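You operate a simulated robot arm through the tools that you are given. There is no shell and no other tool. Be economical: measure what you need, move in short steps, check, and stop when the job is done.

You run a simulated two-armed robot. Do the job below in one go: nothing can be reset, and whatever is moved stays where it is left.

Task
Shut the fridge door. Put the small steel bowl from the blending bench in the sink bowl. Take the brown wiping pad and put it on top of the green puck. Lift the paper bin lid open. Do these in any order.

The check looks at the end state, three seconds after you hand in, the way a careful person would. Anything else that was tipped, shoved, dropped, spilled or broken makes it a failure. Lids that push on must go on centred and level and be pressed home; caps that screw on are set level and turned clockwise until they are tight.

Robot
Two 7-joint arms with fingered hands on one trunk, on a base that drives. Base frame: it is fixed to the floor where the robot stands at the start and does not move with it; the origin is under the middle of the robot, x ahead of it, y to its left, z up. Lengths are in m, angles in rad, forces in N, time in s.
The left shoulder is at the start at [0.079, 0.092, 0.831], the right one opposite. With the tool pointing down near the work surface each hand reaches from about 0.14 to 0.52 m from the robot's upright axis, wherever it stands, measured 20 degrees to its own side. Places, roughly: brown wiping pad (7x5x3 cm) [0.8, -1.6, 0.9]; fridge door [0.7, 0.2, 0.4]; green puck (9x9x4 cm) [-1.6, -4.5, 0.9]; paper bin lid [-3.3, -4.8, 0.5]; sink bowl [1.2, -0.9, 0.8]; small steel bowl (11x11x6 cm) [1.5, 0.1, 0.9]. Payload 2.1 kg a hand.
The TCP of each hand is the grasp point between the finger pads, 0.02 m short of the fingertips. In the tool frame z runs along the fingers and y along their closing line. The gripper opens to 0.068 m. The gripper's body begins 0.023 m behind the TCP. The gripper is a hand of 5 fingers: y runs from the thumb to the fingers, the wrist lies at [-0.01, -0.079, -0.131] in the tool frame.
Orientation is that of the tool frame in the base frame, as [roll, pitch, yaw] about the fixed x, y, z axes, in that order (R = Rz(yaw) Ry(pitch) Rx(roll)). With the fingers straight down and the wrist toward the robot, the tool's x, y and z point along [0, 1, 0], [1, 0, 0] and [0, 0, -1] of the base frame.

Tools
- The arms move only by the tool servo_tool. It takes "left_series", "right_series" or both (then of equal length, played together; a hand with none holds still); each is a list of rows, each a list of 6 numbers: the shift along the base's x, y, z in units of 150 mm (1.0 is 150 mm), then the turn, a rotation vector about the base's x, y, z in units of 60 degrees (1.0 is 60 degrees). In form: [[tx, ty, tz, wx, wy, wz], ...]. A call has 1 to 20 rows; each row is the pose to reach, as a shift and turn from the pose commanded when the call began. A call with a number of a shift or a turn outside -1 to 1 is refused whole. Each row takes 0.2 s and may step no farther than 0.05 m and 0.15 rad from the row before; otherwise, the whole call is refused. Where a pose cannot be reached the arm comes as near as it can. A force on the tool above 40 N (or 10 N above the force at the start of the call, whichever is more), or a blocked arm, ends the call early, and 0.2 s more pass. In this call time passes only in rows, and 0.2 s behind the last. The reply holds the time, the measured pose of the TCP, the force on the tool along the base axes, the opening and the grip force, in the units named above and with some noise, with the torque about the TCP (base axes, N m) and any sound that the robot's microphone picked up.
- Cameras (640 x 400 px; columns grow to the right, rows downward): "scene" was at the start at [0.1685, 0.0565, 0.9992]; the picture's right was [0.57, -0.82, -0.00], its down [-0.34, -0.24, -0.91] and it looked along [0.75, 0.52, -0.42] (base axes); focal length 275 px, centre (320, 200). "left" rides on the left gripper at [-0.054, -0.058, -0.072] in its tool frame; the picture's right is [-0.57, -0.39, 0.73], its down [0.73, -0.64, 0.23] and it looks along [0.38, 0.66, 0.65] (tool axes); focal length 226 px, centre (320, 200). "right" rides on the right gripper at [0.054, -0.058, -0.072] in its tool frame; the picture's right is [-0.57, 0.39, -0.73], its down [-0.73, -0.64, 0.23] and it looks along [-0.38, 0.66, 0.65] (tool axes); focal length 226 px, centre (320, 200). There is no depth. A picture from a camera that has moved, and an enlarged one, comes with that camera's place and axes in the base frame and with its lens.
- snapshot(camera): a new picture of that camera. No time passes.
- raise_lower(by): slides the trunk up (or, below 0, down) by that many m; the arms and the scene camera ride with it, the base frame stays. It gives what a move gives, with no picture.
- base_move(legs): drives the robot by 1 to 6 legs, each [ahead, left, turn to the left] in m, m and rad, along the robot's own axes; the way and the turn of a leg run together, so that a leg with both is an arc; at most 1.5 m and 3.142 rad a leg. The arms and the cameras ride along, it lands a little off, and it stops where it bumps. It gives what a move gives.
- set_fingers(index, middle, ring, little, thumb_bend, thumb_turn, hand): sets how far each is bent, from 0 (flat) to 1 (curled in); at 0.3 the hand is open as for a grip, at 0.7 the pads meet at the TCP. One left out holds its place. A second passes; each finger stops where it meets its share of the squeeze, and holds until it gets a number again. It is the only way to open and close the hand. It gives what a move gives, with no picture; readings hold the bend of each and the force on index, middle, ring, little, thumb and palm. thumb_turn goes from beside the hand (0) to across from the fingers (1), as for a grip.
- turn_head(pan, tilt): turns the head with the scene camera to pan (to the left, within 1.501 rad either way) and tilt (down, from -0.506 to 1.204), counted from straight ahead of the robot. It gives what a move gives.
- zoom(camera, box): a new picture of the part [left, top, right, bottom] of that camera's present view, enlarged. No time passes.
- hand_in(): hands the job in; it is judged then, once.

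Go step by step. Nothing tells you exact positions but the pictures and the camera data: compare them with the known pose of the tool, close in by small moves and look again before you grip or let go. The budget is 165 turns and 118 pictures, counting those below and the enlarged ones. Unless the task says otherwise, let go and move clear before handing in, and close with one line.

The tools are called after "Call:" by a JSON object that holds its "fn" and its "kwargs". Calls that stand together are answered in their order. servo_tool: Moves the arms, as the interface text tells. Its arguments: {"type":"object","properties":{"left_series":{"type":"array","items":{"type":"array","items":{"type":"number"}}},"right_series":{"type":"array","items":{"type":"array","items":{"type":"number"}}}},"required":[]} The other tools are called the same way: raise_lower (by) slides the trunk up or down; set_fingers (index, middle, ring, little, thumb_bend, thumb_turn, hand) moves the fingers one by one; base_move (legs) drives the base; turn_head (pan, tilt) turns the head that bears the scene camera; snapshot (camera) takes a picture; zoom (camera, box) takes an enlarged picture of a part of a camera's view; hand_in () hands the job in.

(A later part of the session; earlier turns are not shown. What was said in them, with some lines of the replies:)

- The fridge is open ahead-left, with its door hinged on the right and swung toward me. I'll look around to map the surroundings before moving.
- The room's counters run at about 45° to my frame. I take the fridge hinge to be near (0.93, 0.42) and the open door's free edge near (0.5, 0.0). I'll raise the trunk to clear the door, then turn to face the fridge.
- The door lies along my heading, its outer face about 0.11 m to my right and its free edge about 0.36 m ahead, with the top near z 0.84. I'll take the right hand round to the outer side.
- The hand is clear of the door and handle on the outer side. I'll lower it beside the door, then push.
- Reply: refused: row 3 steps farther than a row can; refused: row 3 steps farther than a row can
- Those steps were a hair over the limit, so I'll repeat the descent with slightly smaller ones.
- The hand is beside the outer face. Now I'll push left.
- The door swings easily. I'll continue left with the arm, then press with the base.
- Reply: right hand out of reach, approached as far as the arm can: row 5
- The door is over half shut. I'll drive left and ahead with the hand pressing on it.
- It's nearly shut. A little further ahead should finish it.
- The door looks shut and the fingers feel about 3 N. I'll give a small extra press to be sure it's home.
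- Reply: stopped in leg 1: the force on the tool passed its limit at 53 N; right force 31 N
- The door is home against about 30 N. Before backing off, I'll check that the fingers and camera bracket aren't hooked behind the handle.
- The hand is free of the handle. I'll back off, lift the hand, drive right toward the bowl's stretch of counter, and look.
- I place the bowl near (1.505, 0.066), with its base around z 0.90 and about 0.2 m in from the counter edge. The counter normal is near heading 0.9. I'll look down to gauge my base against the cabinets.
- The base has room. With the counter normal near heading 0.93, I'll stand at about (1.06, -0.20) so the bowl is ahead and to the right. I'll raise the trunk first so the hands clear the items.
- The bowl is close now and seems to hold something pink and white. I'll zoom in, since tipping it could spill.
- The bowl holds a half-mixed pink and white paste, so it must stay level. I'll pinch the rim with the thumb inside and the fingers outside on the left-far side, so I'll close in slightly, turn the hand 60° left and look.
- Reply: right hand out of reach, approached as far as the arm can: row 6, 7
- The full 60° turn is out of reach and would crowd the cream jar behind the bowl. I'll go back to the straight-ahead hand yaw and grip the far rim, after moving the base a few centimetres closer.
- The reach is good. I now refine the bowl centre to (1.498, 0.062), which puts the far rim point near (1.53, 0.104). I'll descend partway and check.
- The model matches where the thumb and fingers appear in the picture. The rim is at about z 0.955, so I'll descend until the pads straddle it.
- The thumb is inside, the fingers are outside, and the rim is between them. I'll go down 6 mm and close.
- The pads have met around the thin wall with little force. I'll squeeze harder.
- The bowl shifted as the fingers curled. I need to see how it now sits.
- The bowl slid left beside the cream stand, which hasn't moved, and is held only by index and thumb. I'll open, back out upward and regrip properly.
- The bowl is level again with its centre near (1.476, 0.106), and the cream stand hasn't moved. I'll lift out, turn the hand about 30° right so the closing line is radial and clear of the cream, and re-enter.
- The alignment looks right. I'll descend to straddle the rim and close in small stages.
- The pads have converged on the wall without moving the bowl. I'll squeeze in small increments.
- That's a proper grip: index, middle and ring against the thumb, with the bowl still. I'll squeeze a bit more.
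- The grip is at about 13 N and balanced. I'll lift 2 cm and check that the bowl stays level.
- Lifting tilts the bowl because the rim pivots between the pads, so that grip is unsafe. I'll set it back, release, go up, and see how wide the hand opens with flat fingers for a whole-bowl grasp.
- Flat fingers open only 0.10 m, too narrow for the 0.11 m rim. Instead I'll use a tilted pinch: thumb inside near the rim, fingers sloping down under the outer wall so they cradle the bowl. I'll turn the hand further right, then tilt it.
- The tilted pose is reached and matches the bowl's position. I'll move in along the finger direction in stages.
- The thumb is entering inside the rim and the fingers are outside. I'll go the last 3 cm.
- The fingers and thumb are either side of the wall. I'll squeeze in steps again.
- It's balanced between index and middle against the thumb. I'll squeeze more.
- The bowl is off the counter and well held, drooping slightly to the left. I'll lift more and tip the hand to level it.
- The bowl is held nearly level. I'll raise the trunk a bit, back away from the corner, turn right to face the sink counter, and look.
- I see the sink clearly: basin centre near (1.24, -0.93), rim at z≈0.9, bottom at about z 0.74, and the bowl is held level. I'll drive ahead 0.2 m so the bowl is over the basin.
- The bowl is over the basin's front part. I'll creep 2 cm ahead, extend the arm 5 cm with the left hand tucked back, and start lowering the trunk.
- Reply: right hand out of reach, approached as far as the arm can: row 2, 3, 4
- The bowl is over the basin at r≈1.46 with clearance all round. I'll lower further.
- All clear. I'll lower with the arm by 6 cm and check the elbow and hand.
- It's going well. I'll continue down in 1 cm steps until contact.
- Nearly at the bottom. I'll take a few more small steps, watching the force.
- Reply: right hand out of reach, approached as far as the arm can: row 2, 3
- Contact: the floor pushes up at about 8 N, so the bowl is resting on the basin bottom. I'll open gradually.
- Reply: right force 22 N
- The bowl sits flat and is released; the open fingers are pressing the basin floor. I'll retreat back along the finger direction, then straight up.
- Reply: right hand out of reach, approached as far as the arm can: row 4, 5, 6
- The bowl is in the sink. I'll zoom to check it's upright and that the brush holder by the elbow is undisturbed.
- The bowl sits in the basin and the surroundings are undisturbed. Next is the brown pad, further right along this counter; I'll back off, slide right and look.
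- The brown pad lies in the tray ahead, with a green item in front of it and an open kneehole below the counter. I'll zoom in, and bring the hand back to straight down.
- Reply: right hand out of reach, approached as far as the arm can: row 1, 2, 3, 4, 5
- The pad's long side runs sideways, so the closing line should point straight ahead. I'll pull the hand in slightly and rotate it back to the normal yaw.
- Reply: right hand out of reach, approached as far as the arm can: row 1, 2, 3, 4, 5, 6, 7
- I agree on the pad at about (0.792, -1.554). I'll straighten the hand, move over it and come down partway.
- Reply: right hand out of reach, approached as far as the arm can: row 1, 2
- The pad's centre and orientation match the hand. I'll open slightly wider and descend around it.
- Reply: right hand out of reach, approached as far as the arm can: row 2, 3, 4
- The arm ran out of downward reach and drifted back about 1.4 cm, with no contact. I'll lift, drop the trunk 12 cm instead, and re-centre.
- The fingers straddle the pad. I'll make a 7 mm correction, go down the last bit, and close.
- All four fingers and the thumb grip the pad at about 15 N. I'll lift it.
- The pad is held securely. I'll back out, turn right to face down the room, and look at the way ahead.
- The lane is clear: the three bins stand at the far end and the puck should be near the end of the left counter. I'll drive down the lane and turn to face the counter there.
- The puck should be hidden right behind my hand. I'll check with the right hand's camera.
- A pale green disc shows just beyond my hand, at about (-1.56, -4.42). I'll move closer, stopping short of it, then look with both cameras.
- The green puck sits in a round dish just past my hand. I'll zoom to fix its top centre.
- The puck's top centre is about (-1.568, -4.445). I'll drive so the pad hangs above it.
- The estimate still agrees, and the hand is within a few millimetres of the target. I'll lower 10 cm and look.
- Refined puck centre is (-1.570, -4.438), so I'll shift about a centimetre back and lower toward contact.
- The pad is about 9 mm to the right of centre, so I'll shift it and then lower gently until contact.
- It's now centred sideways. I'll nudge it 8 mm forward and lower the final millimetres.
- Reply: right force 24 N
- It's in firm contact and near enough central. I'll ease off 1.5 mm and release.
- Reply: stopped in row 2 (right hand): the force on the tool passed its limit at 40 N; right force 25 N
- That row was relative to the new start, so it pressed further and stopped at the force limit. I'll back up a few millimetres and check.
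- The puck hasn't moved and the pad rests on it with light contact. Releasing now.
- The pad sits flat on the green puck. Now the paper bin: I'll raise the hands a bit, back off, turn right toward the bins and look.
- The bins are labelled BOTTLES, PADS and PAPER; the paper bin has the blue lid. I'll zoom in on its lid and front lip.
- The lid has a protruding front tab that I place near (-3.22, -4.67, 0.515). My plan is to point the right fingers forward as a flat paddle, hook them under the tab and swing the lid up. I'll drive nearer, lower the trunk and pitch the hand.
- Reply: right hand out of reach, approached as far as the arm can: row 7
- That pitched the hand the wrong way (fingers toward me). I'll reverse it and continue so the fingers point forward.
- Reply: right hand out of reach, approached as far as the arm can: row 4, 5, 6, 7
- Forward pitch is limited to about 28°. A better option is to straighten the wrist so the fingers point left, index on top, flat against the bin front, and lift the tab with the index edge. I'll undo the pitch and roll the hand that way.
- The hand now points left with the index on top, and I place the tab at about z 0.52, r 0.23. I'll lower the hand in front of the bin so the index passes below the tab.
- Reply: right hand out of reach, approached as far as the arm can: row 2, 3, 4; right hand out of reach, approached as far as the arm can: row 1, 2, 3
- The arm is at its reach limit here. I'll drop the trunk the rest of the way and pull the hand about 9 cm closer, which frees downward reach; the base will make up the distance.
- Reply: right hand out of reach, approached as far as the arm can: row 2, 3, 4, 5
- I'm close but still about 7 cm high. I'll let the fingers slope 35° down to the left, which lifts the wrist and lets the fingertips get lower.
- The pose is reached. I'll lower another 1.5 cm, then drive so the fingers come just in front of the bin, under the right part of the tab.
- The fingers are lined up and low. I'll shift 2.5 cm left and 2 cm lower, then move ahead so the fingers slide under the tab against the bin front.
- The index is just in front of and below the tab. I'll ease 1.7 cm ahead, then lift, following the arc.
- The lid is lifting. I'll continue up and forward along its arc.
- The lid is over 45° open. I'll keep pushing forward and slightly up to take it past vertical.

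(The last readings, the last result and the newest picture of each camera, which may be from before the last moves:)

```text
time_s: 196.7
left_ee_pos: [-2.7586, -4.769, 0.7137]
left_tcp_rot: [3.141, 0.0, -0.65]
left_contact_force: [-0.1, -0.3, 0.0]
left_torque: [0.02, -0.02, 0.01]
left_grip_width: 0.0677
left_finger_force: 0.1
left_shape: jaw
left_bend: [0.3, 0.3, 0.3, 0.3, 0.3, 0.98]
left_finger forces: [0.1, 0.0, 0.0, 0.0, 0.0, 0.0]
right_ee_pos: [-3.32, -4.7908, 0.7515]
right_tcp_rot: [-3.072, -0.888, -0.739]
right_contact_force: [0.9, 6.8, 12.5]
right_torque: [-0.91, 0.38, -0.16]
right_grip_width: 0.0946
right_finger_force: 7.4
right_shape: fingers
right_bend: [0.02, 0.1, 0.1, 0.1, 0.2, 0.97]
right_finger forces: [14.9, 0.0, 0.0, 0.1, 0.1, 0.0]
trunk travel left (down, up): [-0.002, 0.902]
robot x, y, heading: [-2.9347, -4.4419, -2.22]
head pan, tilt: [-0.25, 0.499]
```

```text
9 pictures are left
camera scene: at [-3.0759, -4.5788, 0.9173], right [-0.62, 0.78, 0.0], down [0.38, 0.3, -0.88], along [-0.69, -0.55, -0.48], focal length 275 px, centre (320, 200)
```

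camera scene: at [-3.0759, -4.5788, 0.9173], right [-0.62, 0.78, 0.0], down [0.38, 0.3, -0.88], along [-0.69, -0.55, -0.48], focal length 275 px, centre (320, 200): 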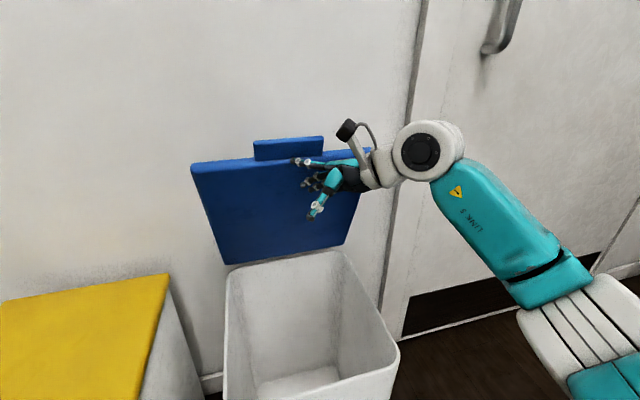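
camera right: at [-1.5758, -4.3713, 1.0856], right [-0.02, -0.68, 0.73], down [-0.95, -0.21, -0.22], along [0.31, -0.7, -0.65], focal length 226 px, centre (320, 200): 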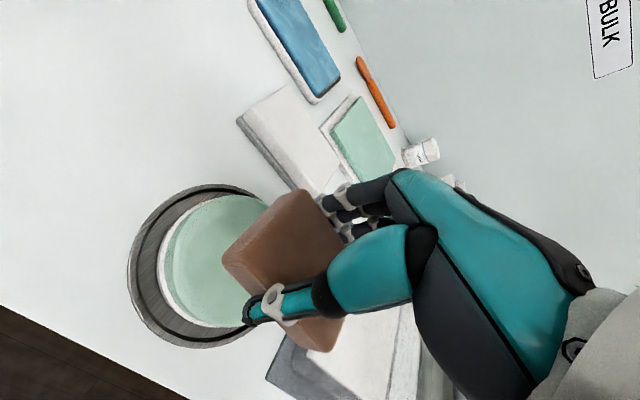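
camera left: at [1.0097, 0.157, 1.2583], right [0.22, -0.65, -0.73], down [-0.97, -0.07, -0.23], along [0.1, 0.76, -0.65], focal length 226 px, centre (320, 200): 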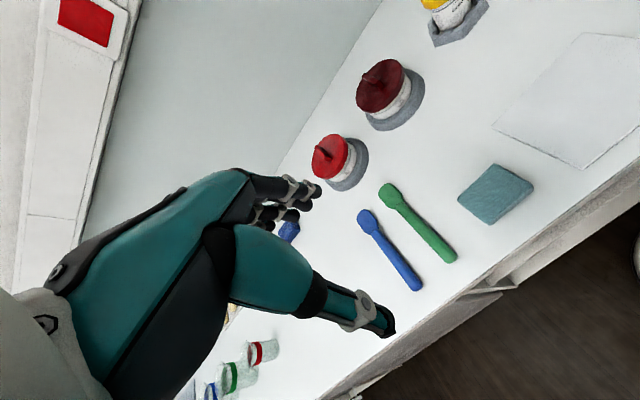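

The lid is upright and pressing back at about 13 N, so it's at its stop or the wall. I'll ease the hand back and see if it stays.

Call:
{"fn": "servo_tool", "kwargs": {"right_series": [[0.08, 0.107, -0.02, 0, 0, 0], [0.16, 0.213, -0.04, 0, 0, 0], [0.24, 0.32, -0.06, 0, 0, 0], [0.32, 0.427, -0.06, 0, 0, 0]]}}

Call:
{"fn": "snapshot", "kwargs": {"camera": "scene"}}

```text
time_s: 197.7
left_ee_pos: [-2.759, -4.7707, 0.7121]
left_tcp_rot: [3.14, 0.001, -0.651]
left_contact_force: [-0.1, 0.2, -1.4]
left_torque: [0.0, 0.0, -0.01]
left_grip_width: 0.068
left_finger_force: 0.0
left_shape: jaw
left_bend: [0.3, 0.3, 0.3, 0.3, 0.3, 0.98]
left_finger forces: [0.1, 0.0, 0.0, 0.0, 0.0, 0.0]
right_ee_pos: [-3.2725, -4.7277, 0.7422]
right_tcp_rot: [-3.062, -0.888, -0.746]
right_contact_force: [-0.7, 0.7, -1.5]
right_torque: [0.04, 0.0, 0.03]
right_grip_width: 0.0854
right_finger_force: 0.3
right_shape: fingers
right_bend: [0.1, 0.1, 0.1, 0.1, 0.2, 0.97]
right_finger forces: [0.5, 0.1, 0.0, 0.0, 0.0, 0.1]
trunk travel left (down, up): [-0.002, 0.902]
robot x, y, heading: [-2.9359, -4.4338, -2.224]
head pan, tilt: [-0.25, 0.499]
```

```text
8 pictures are left
camera scene: at [-3.0767, -4.5802, 0.9169], right [-0.62, 0.78, 0.0], down [0.38, 0.3, -0.88], along [-0.69, -0.55, -0.48], focal length 275 px, centre (320, 200)
```

scene: 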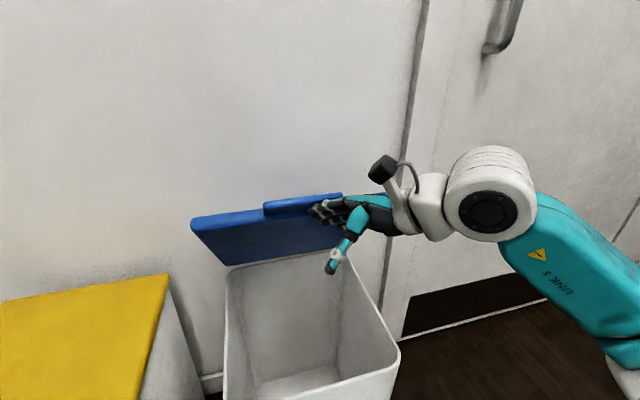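

The lid follows the finger back down, so it wasn't past vertical: my reach ended at about 65–70°. I'll swing the fingers to point forward-left for extra reach, then push further.

Call:
{"fn": "servo_tool", "kwargs": {"right_series": [[-0.02, -0.027, 0.02, 0, 0, -0.13], [-0.04, -0.053, 0.04, 0, 0, -0.26], [-0.06, -0.08, 0.06, 0, 0, -0.39], [-0.08, -0.107, 0.08, 0, 0, -0.52], [-0.1, -0.133, 0.1, 0, 0, -0.65], [-0.12, -0.16, 0.1, 0, 0, -0.77]]}}

Call:
{"fn": "servo_tool", "kwargs": {"right_series": [[-0.1, -0.133, 0.05, 0, 0, 0], [-0.2, -0.267, 0.1, 0, 0, 0], [-0.3, -0.4, 0.12, 0, 0, 0], [-0.4, -0.533, 0.12, 0, 0, 0], [-0.5, -0.667, 0.1, 0, 0, 0]]}}

Call:
{"fn": "snapshot", "kwargs": {"camera": "scene"}}

```text
time_s: 199.1
left_ee_pos: [-2.7588, -4.7706, 0.7139]
left_tcp_rot: [-3.14, 0.001, -0.65]
left_contact_force: [1.0, 0.2, 0.1]
left_torque: [-0.04, 0.0, -0.01]
left_grip_width: 0.0677
left_finger_force: 0.0
left_shape: jaw
left_bend: [0.3, 0.3, 0.3, 0.3, 0.3, 0.98]
left_finger forces: [0.0, 0.0, 0.0, 0.1, 0.0, 0.0]
right_ee_pos: [-3.2907, -4.7514, 0.7562]
right_tcp_rot: [-3.069, -0.888, -1.548]
right_contact_force: [0.8, 0.5, -0.5]
right_torque: [0.01, -0.02, -0.01]
right_grip_width: 0.0854
right_finger_force: 0.5
right_shape: fingers
right_bend: [0.1, 0.1, 0.1, 0.1, 0.2, 0.97]
right_finger forces: [0.4, 0.1, 0.1, 0.0, 0.0, 0.0]
trunk travel left (down, up): [-0.002, 0.902]
robot x, y, heading: [-2.9334, -4.4381, -2.225]
head pan, tilt: [-0.25, 0.499]
```

```text
time_s: 200.3
left_ee_pos: [-2.7579, -4.7693, 0.7131]
left_tcp_rot: [3.14, 0.003, -0.65]
left_contact_force: [0.7, -0.9, -0.2]
left_torque: [-0.01, 0.0, 0.01]
left_grip_width: 0.0676
left_finger_force: 0.1
left_shape: jaw
left_bend: [0.3, 0.3, 0.3, 0.3, 0.3, 0.98]
left_finger forces: [0.0, 0.0, 0.1, 0.0, 0.0, 0.0]
right_ee_pos: [-3.364, -4.8529, 0.7731]
right_tcp_rot: [-3.075, -0.89, -1.539]
right_contact_force: [1.0, 0.0, 11.9]
right_torque: [-0.23, 0.85, 0.03]
right_grip_width: 0.0946
right_finger_force: 6.4
right_shape: fingers
right_bend: [0.02, 0.1, 0.1, 0.1, 0.2, 0.97]
right_finger forces: [12.9, 0.1, 0.0, 0.0, 0.0, 0.1]
trunk travel left (down, up): [-0.002, 0.902]
robot x, y, heading: [-2.9396, -4.4369, -2.224]
head pan, tilt: [-0.25, 0.499]
```

```text
7 pictures are left
camera scene: at [-3.0757, -4.5794, 0.9174], right [-0.62, 0.78, 0.0], down [0.37, 0.3, -0.88], along [-0.69, -0.55, -0.48], focal length 275 px, centre (320, 200)
```

scene: 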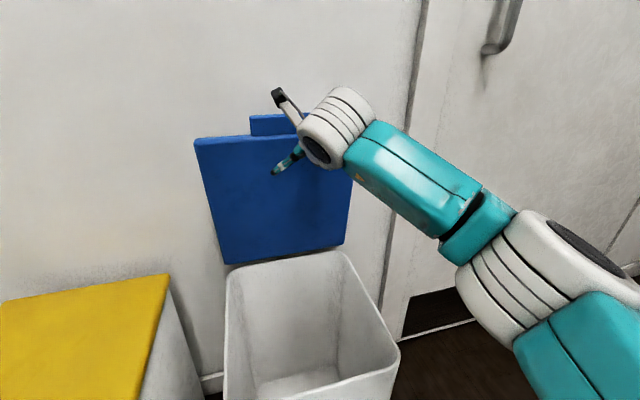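

The lid is now around 75–80°. I'll push a little further ahead while easing down slightly.

Call:
{"fn": "servo_tool", "kwargs": {"right_series": [[-0.08, -0.107, -0.06, 0, 0, 0], [-0.16, -0.213, -0.12, 0, 0, 0], [-0.24, -0.32, -0.18, 0, 0, 0], [-0.32, -0.427, -0.22, 0, 0, 0]]}}

Call:
{"fn": "snapshot", "kwargs": {"camera": "scene"}}

```text
time_s: 201.3
left_ee_pos: [-2.7593, -4.7699, 0.713]
left_tcp_rot: [3.141, 0.0, -0.652]
left_contact_force: [-0.1, -0.1, 0.7]
left_torque: [0.0, -0.02, 0.0]
left_grip_width: 0.0677
left_finger_force: 0.0
left_shape: jaw
left_bend: [0.3, 0.3, 0.3, 0.3, 0.3, 0.98]
left_finger forces: [0.0, 0.0, 0.1, 0.0, 0.0, 0.1]
right_ee_pos: [-3.3969, -4.8935, 0.7328]
right_tcp_rot: [-3.07, -0.887, -1.544]
right_contact_force: [-0.3, 0.2, 0.5]
right_torque: [-0.04, -0.01, -0.02]
right_grip_width: 0.0858
right_finger_force: 0.1
right_shape: fingers
right_bend: [0.1, 0.1, 0.1, 0.1, 0.2, 0.97]
right_finger forces: [0.7, 0.1, 0.0, 0.0, 0.0, 0.0]
right hand out of reach, approached as far as the arm can: row 3, 4
trunk travel left (down, up): [-0.002, 0.902]
robot x, y, heading: [-2.9385, -4.4398, -2.222]
head pan, tilt: [-0.25, 0.499]
```

```text
6 pictures are left
camera scene: at [-3.0766, -4.58, 0.917], right [-0.62, 0.78, 0.0], down [0.38, 0.3, -0.88], along [-0.69, -0.55, -0.48], focal length 275 px, centre (320, 200)
```

scene: 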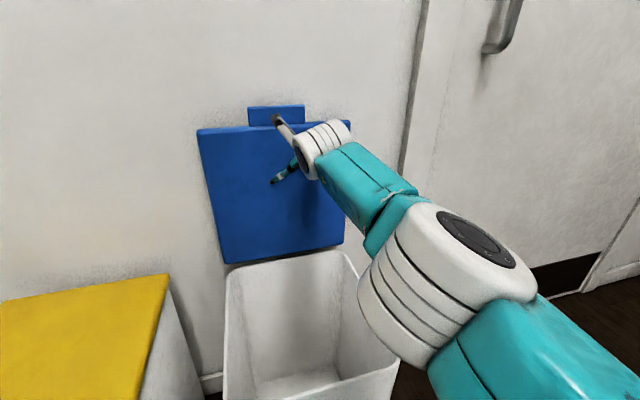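

The lid is at about 84° and the arm is at full reach. I'll creep the base 2.5 cm forward, staying clear of the pedal, to push it over.

Call:
{"fn": "base_move", "kwargs": {"legs": [[0.025, 0, 0]]}}

Call:
{"fn": "servo_tool", "kwargs": {"right_series": [[-0.03, -0.04, 0.02, 0, 0, -0.12], [-0.06, -0.08, 0.04, 0, 0, -0.24], [-0.09, -0.12, 0.06, 0, 0, -0.36]]}}

Call:
{"fn": "snapshot", "kwargs": {"camera": "scene"}}

```text
time_s: 202.2
left_ee_pos: [-2.7745, -4.79, 0.713]
left_tcp_rot: [3.139, 0.001, -0.651]
left_contact_force: [-0.3, 1.1, 0.5]
left_torque: [0.04, 0.01, 0.01]
left_grip_width: 0.0674
left_finger_force: 0.0
left_shape: jaw
left_bend: [0.3, 0.3, 0.3, 0.3, 0.3, 0.98]
left_finger forces: [0.0, 0.1, 0.0, 0.1, 0.0, 0.0]
right_ee_pos: [-3.4127, -4.9121, 0.7336]
right_tcp_rot: [-3.07, -0.886, -1.546]
right_contact_force: [8.7, 10.0, 3.0]
right_torque: [0.0, 0.14, -0.54]
right_grip_width: 0.0842
right_finger_force: 6.9
right_shape: fingers
right_bend: [0.11, 0.11, 0.1, 0.1, 0.2, 0.97]
right_finger forces: [11.0, 3.0, 0.0, 0.0, 0.0, 0.0]
trunk travel left (down, up): [-0.002, 0.902]
robot x, y, heading: [-2.9509, -4.4569, -2.223]
head pan, tilt: [-0.25, 0.499]
```

```text
time_s: 202.9
left_ee_pos: [-2.7742, -4.7908, 0.7129]
left_tcp_rot: [3.141, -0.001, -0.651]
left_contact_force: [-0.3, -0.2, -0.1]
left_torque: [-0.01, 0.02, 0.05]
left_grip_width: 0.0674
left_finger_force: 0.1
left_shape: jaw
left_bend: [0.3, 0.3, 0.3, 0.3, 0.3, 0.98]
left_finger forces: [0.0, 0.0, 0.0, 0.1, 0.1, 0.0]
right_ee_pos: [-3.4162, -4.8957, 0.7378]
right_tcp_rot: [-3.063, -0.885, -1.9]
right_contact_force: [0.1, 0.5, 0.0]
right_torque: [0.01, -0.02, 0.0]
right_grip_width: 0.0861
right_finger_force: 0.1
right_shape: fingers
right_bend: [0.1, 0.1, 0.1, 0.1, 0.2, 0.97]
right_finger forces: [0.1, 0.0, 0.0, 0.0, 0.0, 0.1]
right hand out of reach, approached as far as the arm can: row 1, 2, 3
trunk travel left (down, up): [-0.002, 0.902]
robot x, y, heading: [-2.9538, -4.4577, -2.217]
head pan, tilt: [-0.25, 0.499]
```

```text
5 pictures are left
camera scene: at [-3.0916, -4.5999, 0.9169], right [-0.62, 0.78, 0.0], down [0.38, 0.3, -0.88], along [-0.69, -0.55, -0.48], focal length 275 px, centre (320, 200)
```

scene: 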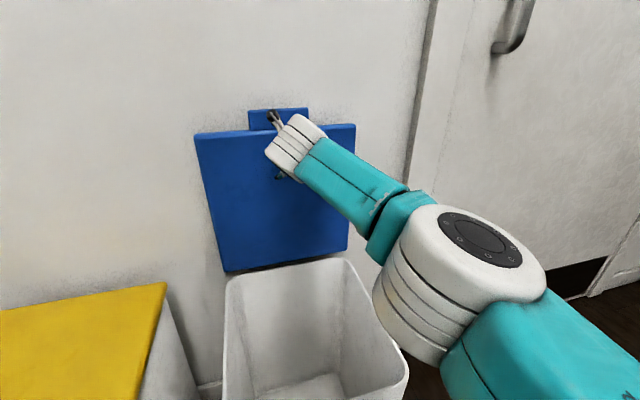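

The push met a firm stop (13 N), and now the fingers feel nothing while the lid stays up. I'll withdraw the hand straight back and check.

Call:
{"fn": "servo_tool", "kwargs": {"right_series": [[0.08, 0.107, 0, 0, 0, 0], [0.2, 0.267, 0, 0, 0, 0], [0.36, 0.48, 0, 0, 0, 0], [0.52, 0.69, 0, 0, 0, 0], [0.68, 0.9, 0, 0, 0, 0]]}}

Call:
{"fn": "snapshot", "kwargs": {"camera": "scene"}}

```text
time_s: 204.2
left_ee_pos: [-2.7738, -4.7909, 0.7131]
left_tcp_rot: [3.141, 0.0, -0.651]
left_contact_force: [-0.2, -0.1, -0.7]
left_torque: [-0.01, 0.0, -0.02]
left_grip_width: 0.0675
left_finger_force: 0.0
left_shape: jaw
left_bend: [0.3, 0.3, 0.3, 0.3, 0.3, 0.98]
left_finger forces: [0.0, 0.1, 0.1, 0.0, 0.0, 0.0]
right_ee_pos: [-3.3122, -4.7605, 0.7384]
right_tcp_rot: [-3.069, -0.887, -1.923]
right_contact_force: [-0.1, -0.1, 0.3]
right_torque: [-0.02, -0.04, -0.03]
right_grip_width: 0.086
right_finger_force: 0.1
right_shape: fingers
right_bend: [0.1, 0.1, 0.1, 0.1, 0.2, 0.97]
right_finger forces: [0.1, 0.0, 0.0, 0.0, 0.0, 0.0]
trunk travel left (down, up): [-0.002, 0.902]
robot x, y, heading: [-2.9522, -4.4556, -2.222]
head pan, tilt: [-0.25, 0.499]
```

```text
4 pictures are left
camera scene: at [-3.0916, -4.5998, 0.917], right [-0.62, 0.78, 0.0], down [0.38, 0.3, -0.88], along [-0.69, -0.55, -0.48], focal length 275 px, centre (320, 200)
```

scene: 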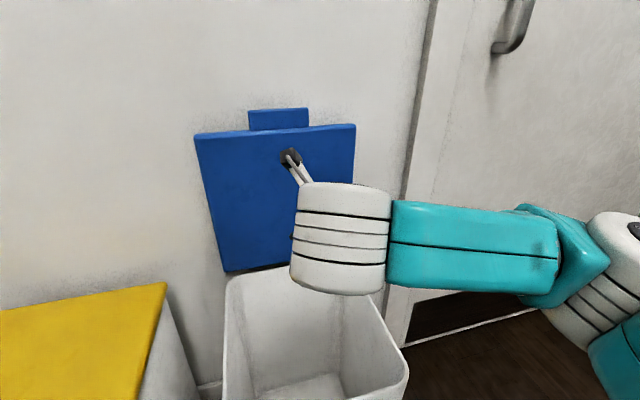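

The lid stays open on its own. I'll back the robot well clear and take a final look.

Call:
{"fn": "base_move", "kwargs": {"legs": [[-0.4, 0, 0]]}}

Call:
{"fn": "snapshot", "kwargs": {"camera": "scene"}}

```text
time_s: 206.7
left_ee_pos: [-2.5305, -4.47, 0.7135]
left_tcp_rot: [-3.141, 0.001, -0.648]
left_contact_force: [0.2, -0.5, 0.3]
left_torque: [0.01, -0.01, 0.04]
left_grip_width: 0.0676
left_finger_force: 0.1
left_shape: jaw
left_bend: [0.3, 0.3, 0.3, 0.3, 0.3, 0.98]
left_finger forces: [0.0, 0.0, 0.1, 0.0, 0.1, 0.0]
right_ee_pos: [-3.0701, -4.4425, 0.7378]
right_tcp_rot: [-3.066, -0.889, -1.926]
right_contact_force: [-0.6, -1.0, 0.0]
right_torque: [0.03, -0.02, 0.0]
right_grip_width: 0.0863
right_finger_force: 0.2
right_shape: fingers
right_bend: [0.1, 0.1, 0.1, 0.1, 0.2, 0.97]
right_finger forces: [0.0, 0.1, 0.0, 0.0, 0.0, 0.0]
trunk travel left (down, up): [-0.002, 0.902]
robot x, y, heading: [-2.7096, -4.1349, -2.217]
head pan, tilt: [-0.25, 0.499]
```

```text
3 pictures are left
camera scene: at [-2.8486, -4.2805, 0.917], right [-0.62, 0.78, 0.0], down [0.37, 0.3, -0.88], along [-0.69, -0.55, -0.48], focal length 275 px, centre (320, 200)
```

scene: 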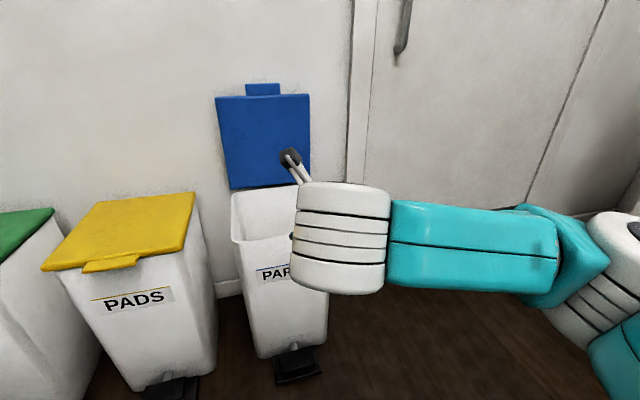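

The paper lid stands open, the fridge is shut, the bowl is in the sink and the pad is on the puck. Nothing is held and the hands are clear, so I'm handing in.

Call:
{"fn": "hand_in", "kwargs": {}}

```text
The job is handed in.
```

All four are done and handed in: I shut the fridge door, put the steel bowl upright in the sink, laid the brown pad on the green puck, and opened the paper bin lid, which stays up on its own.
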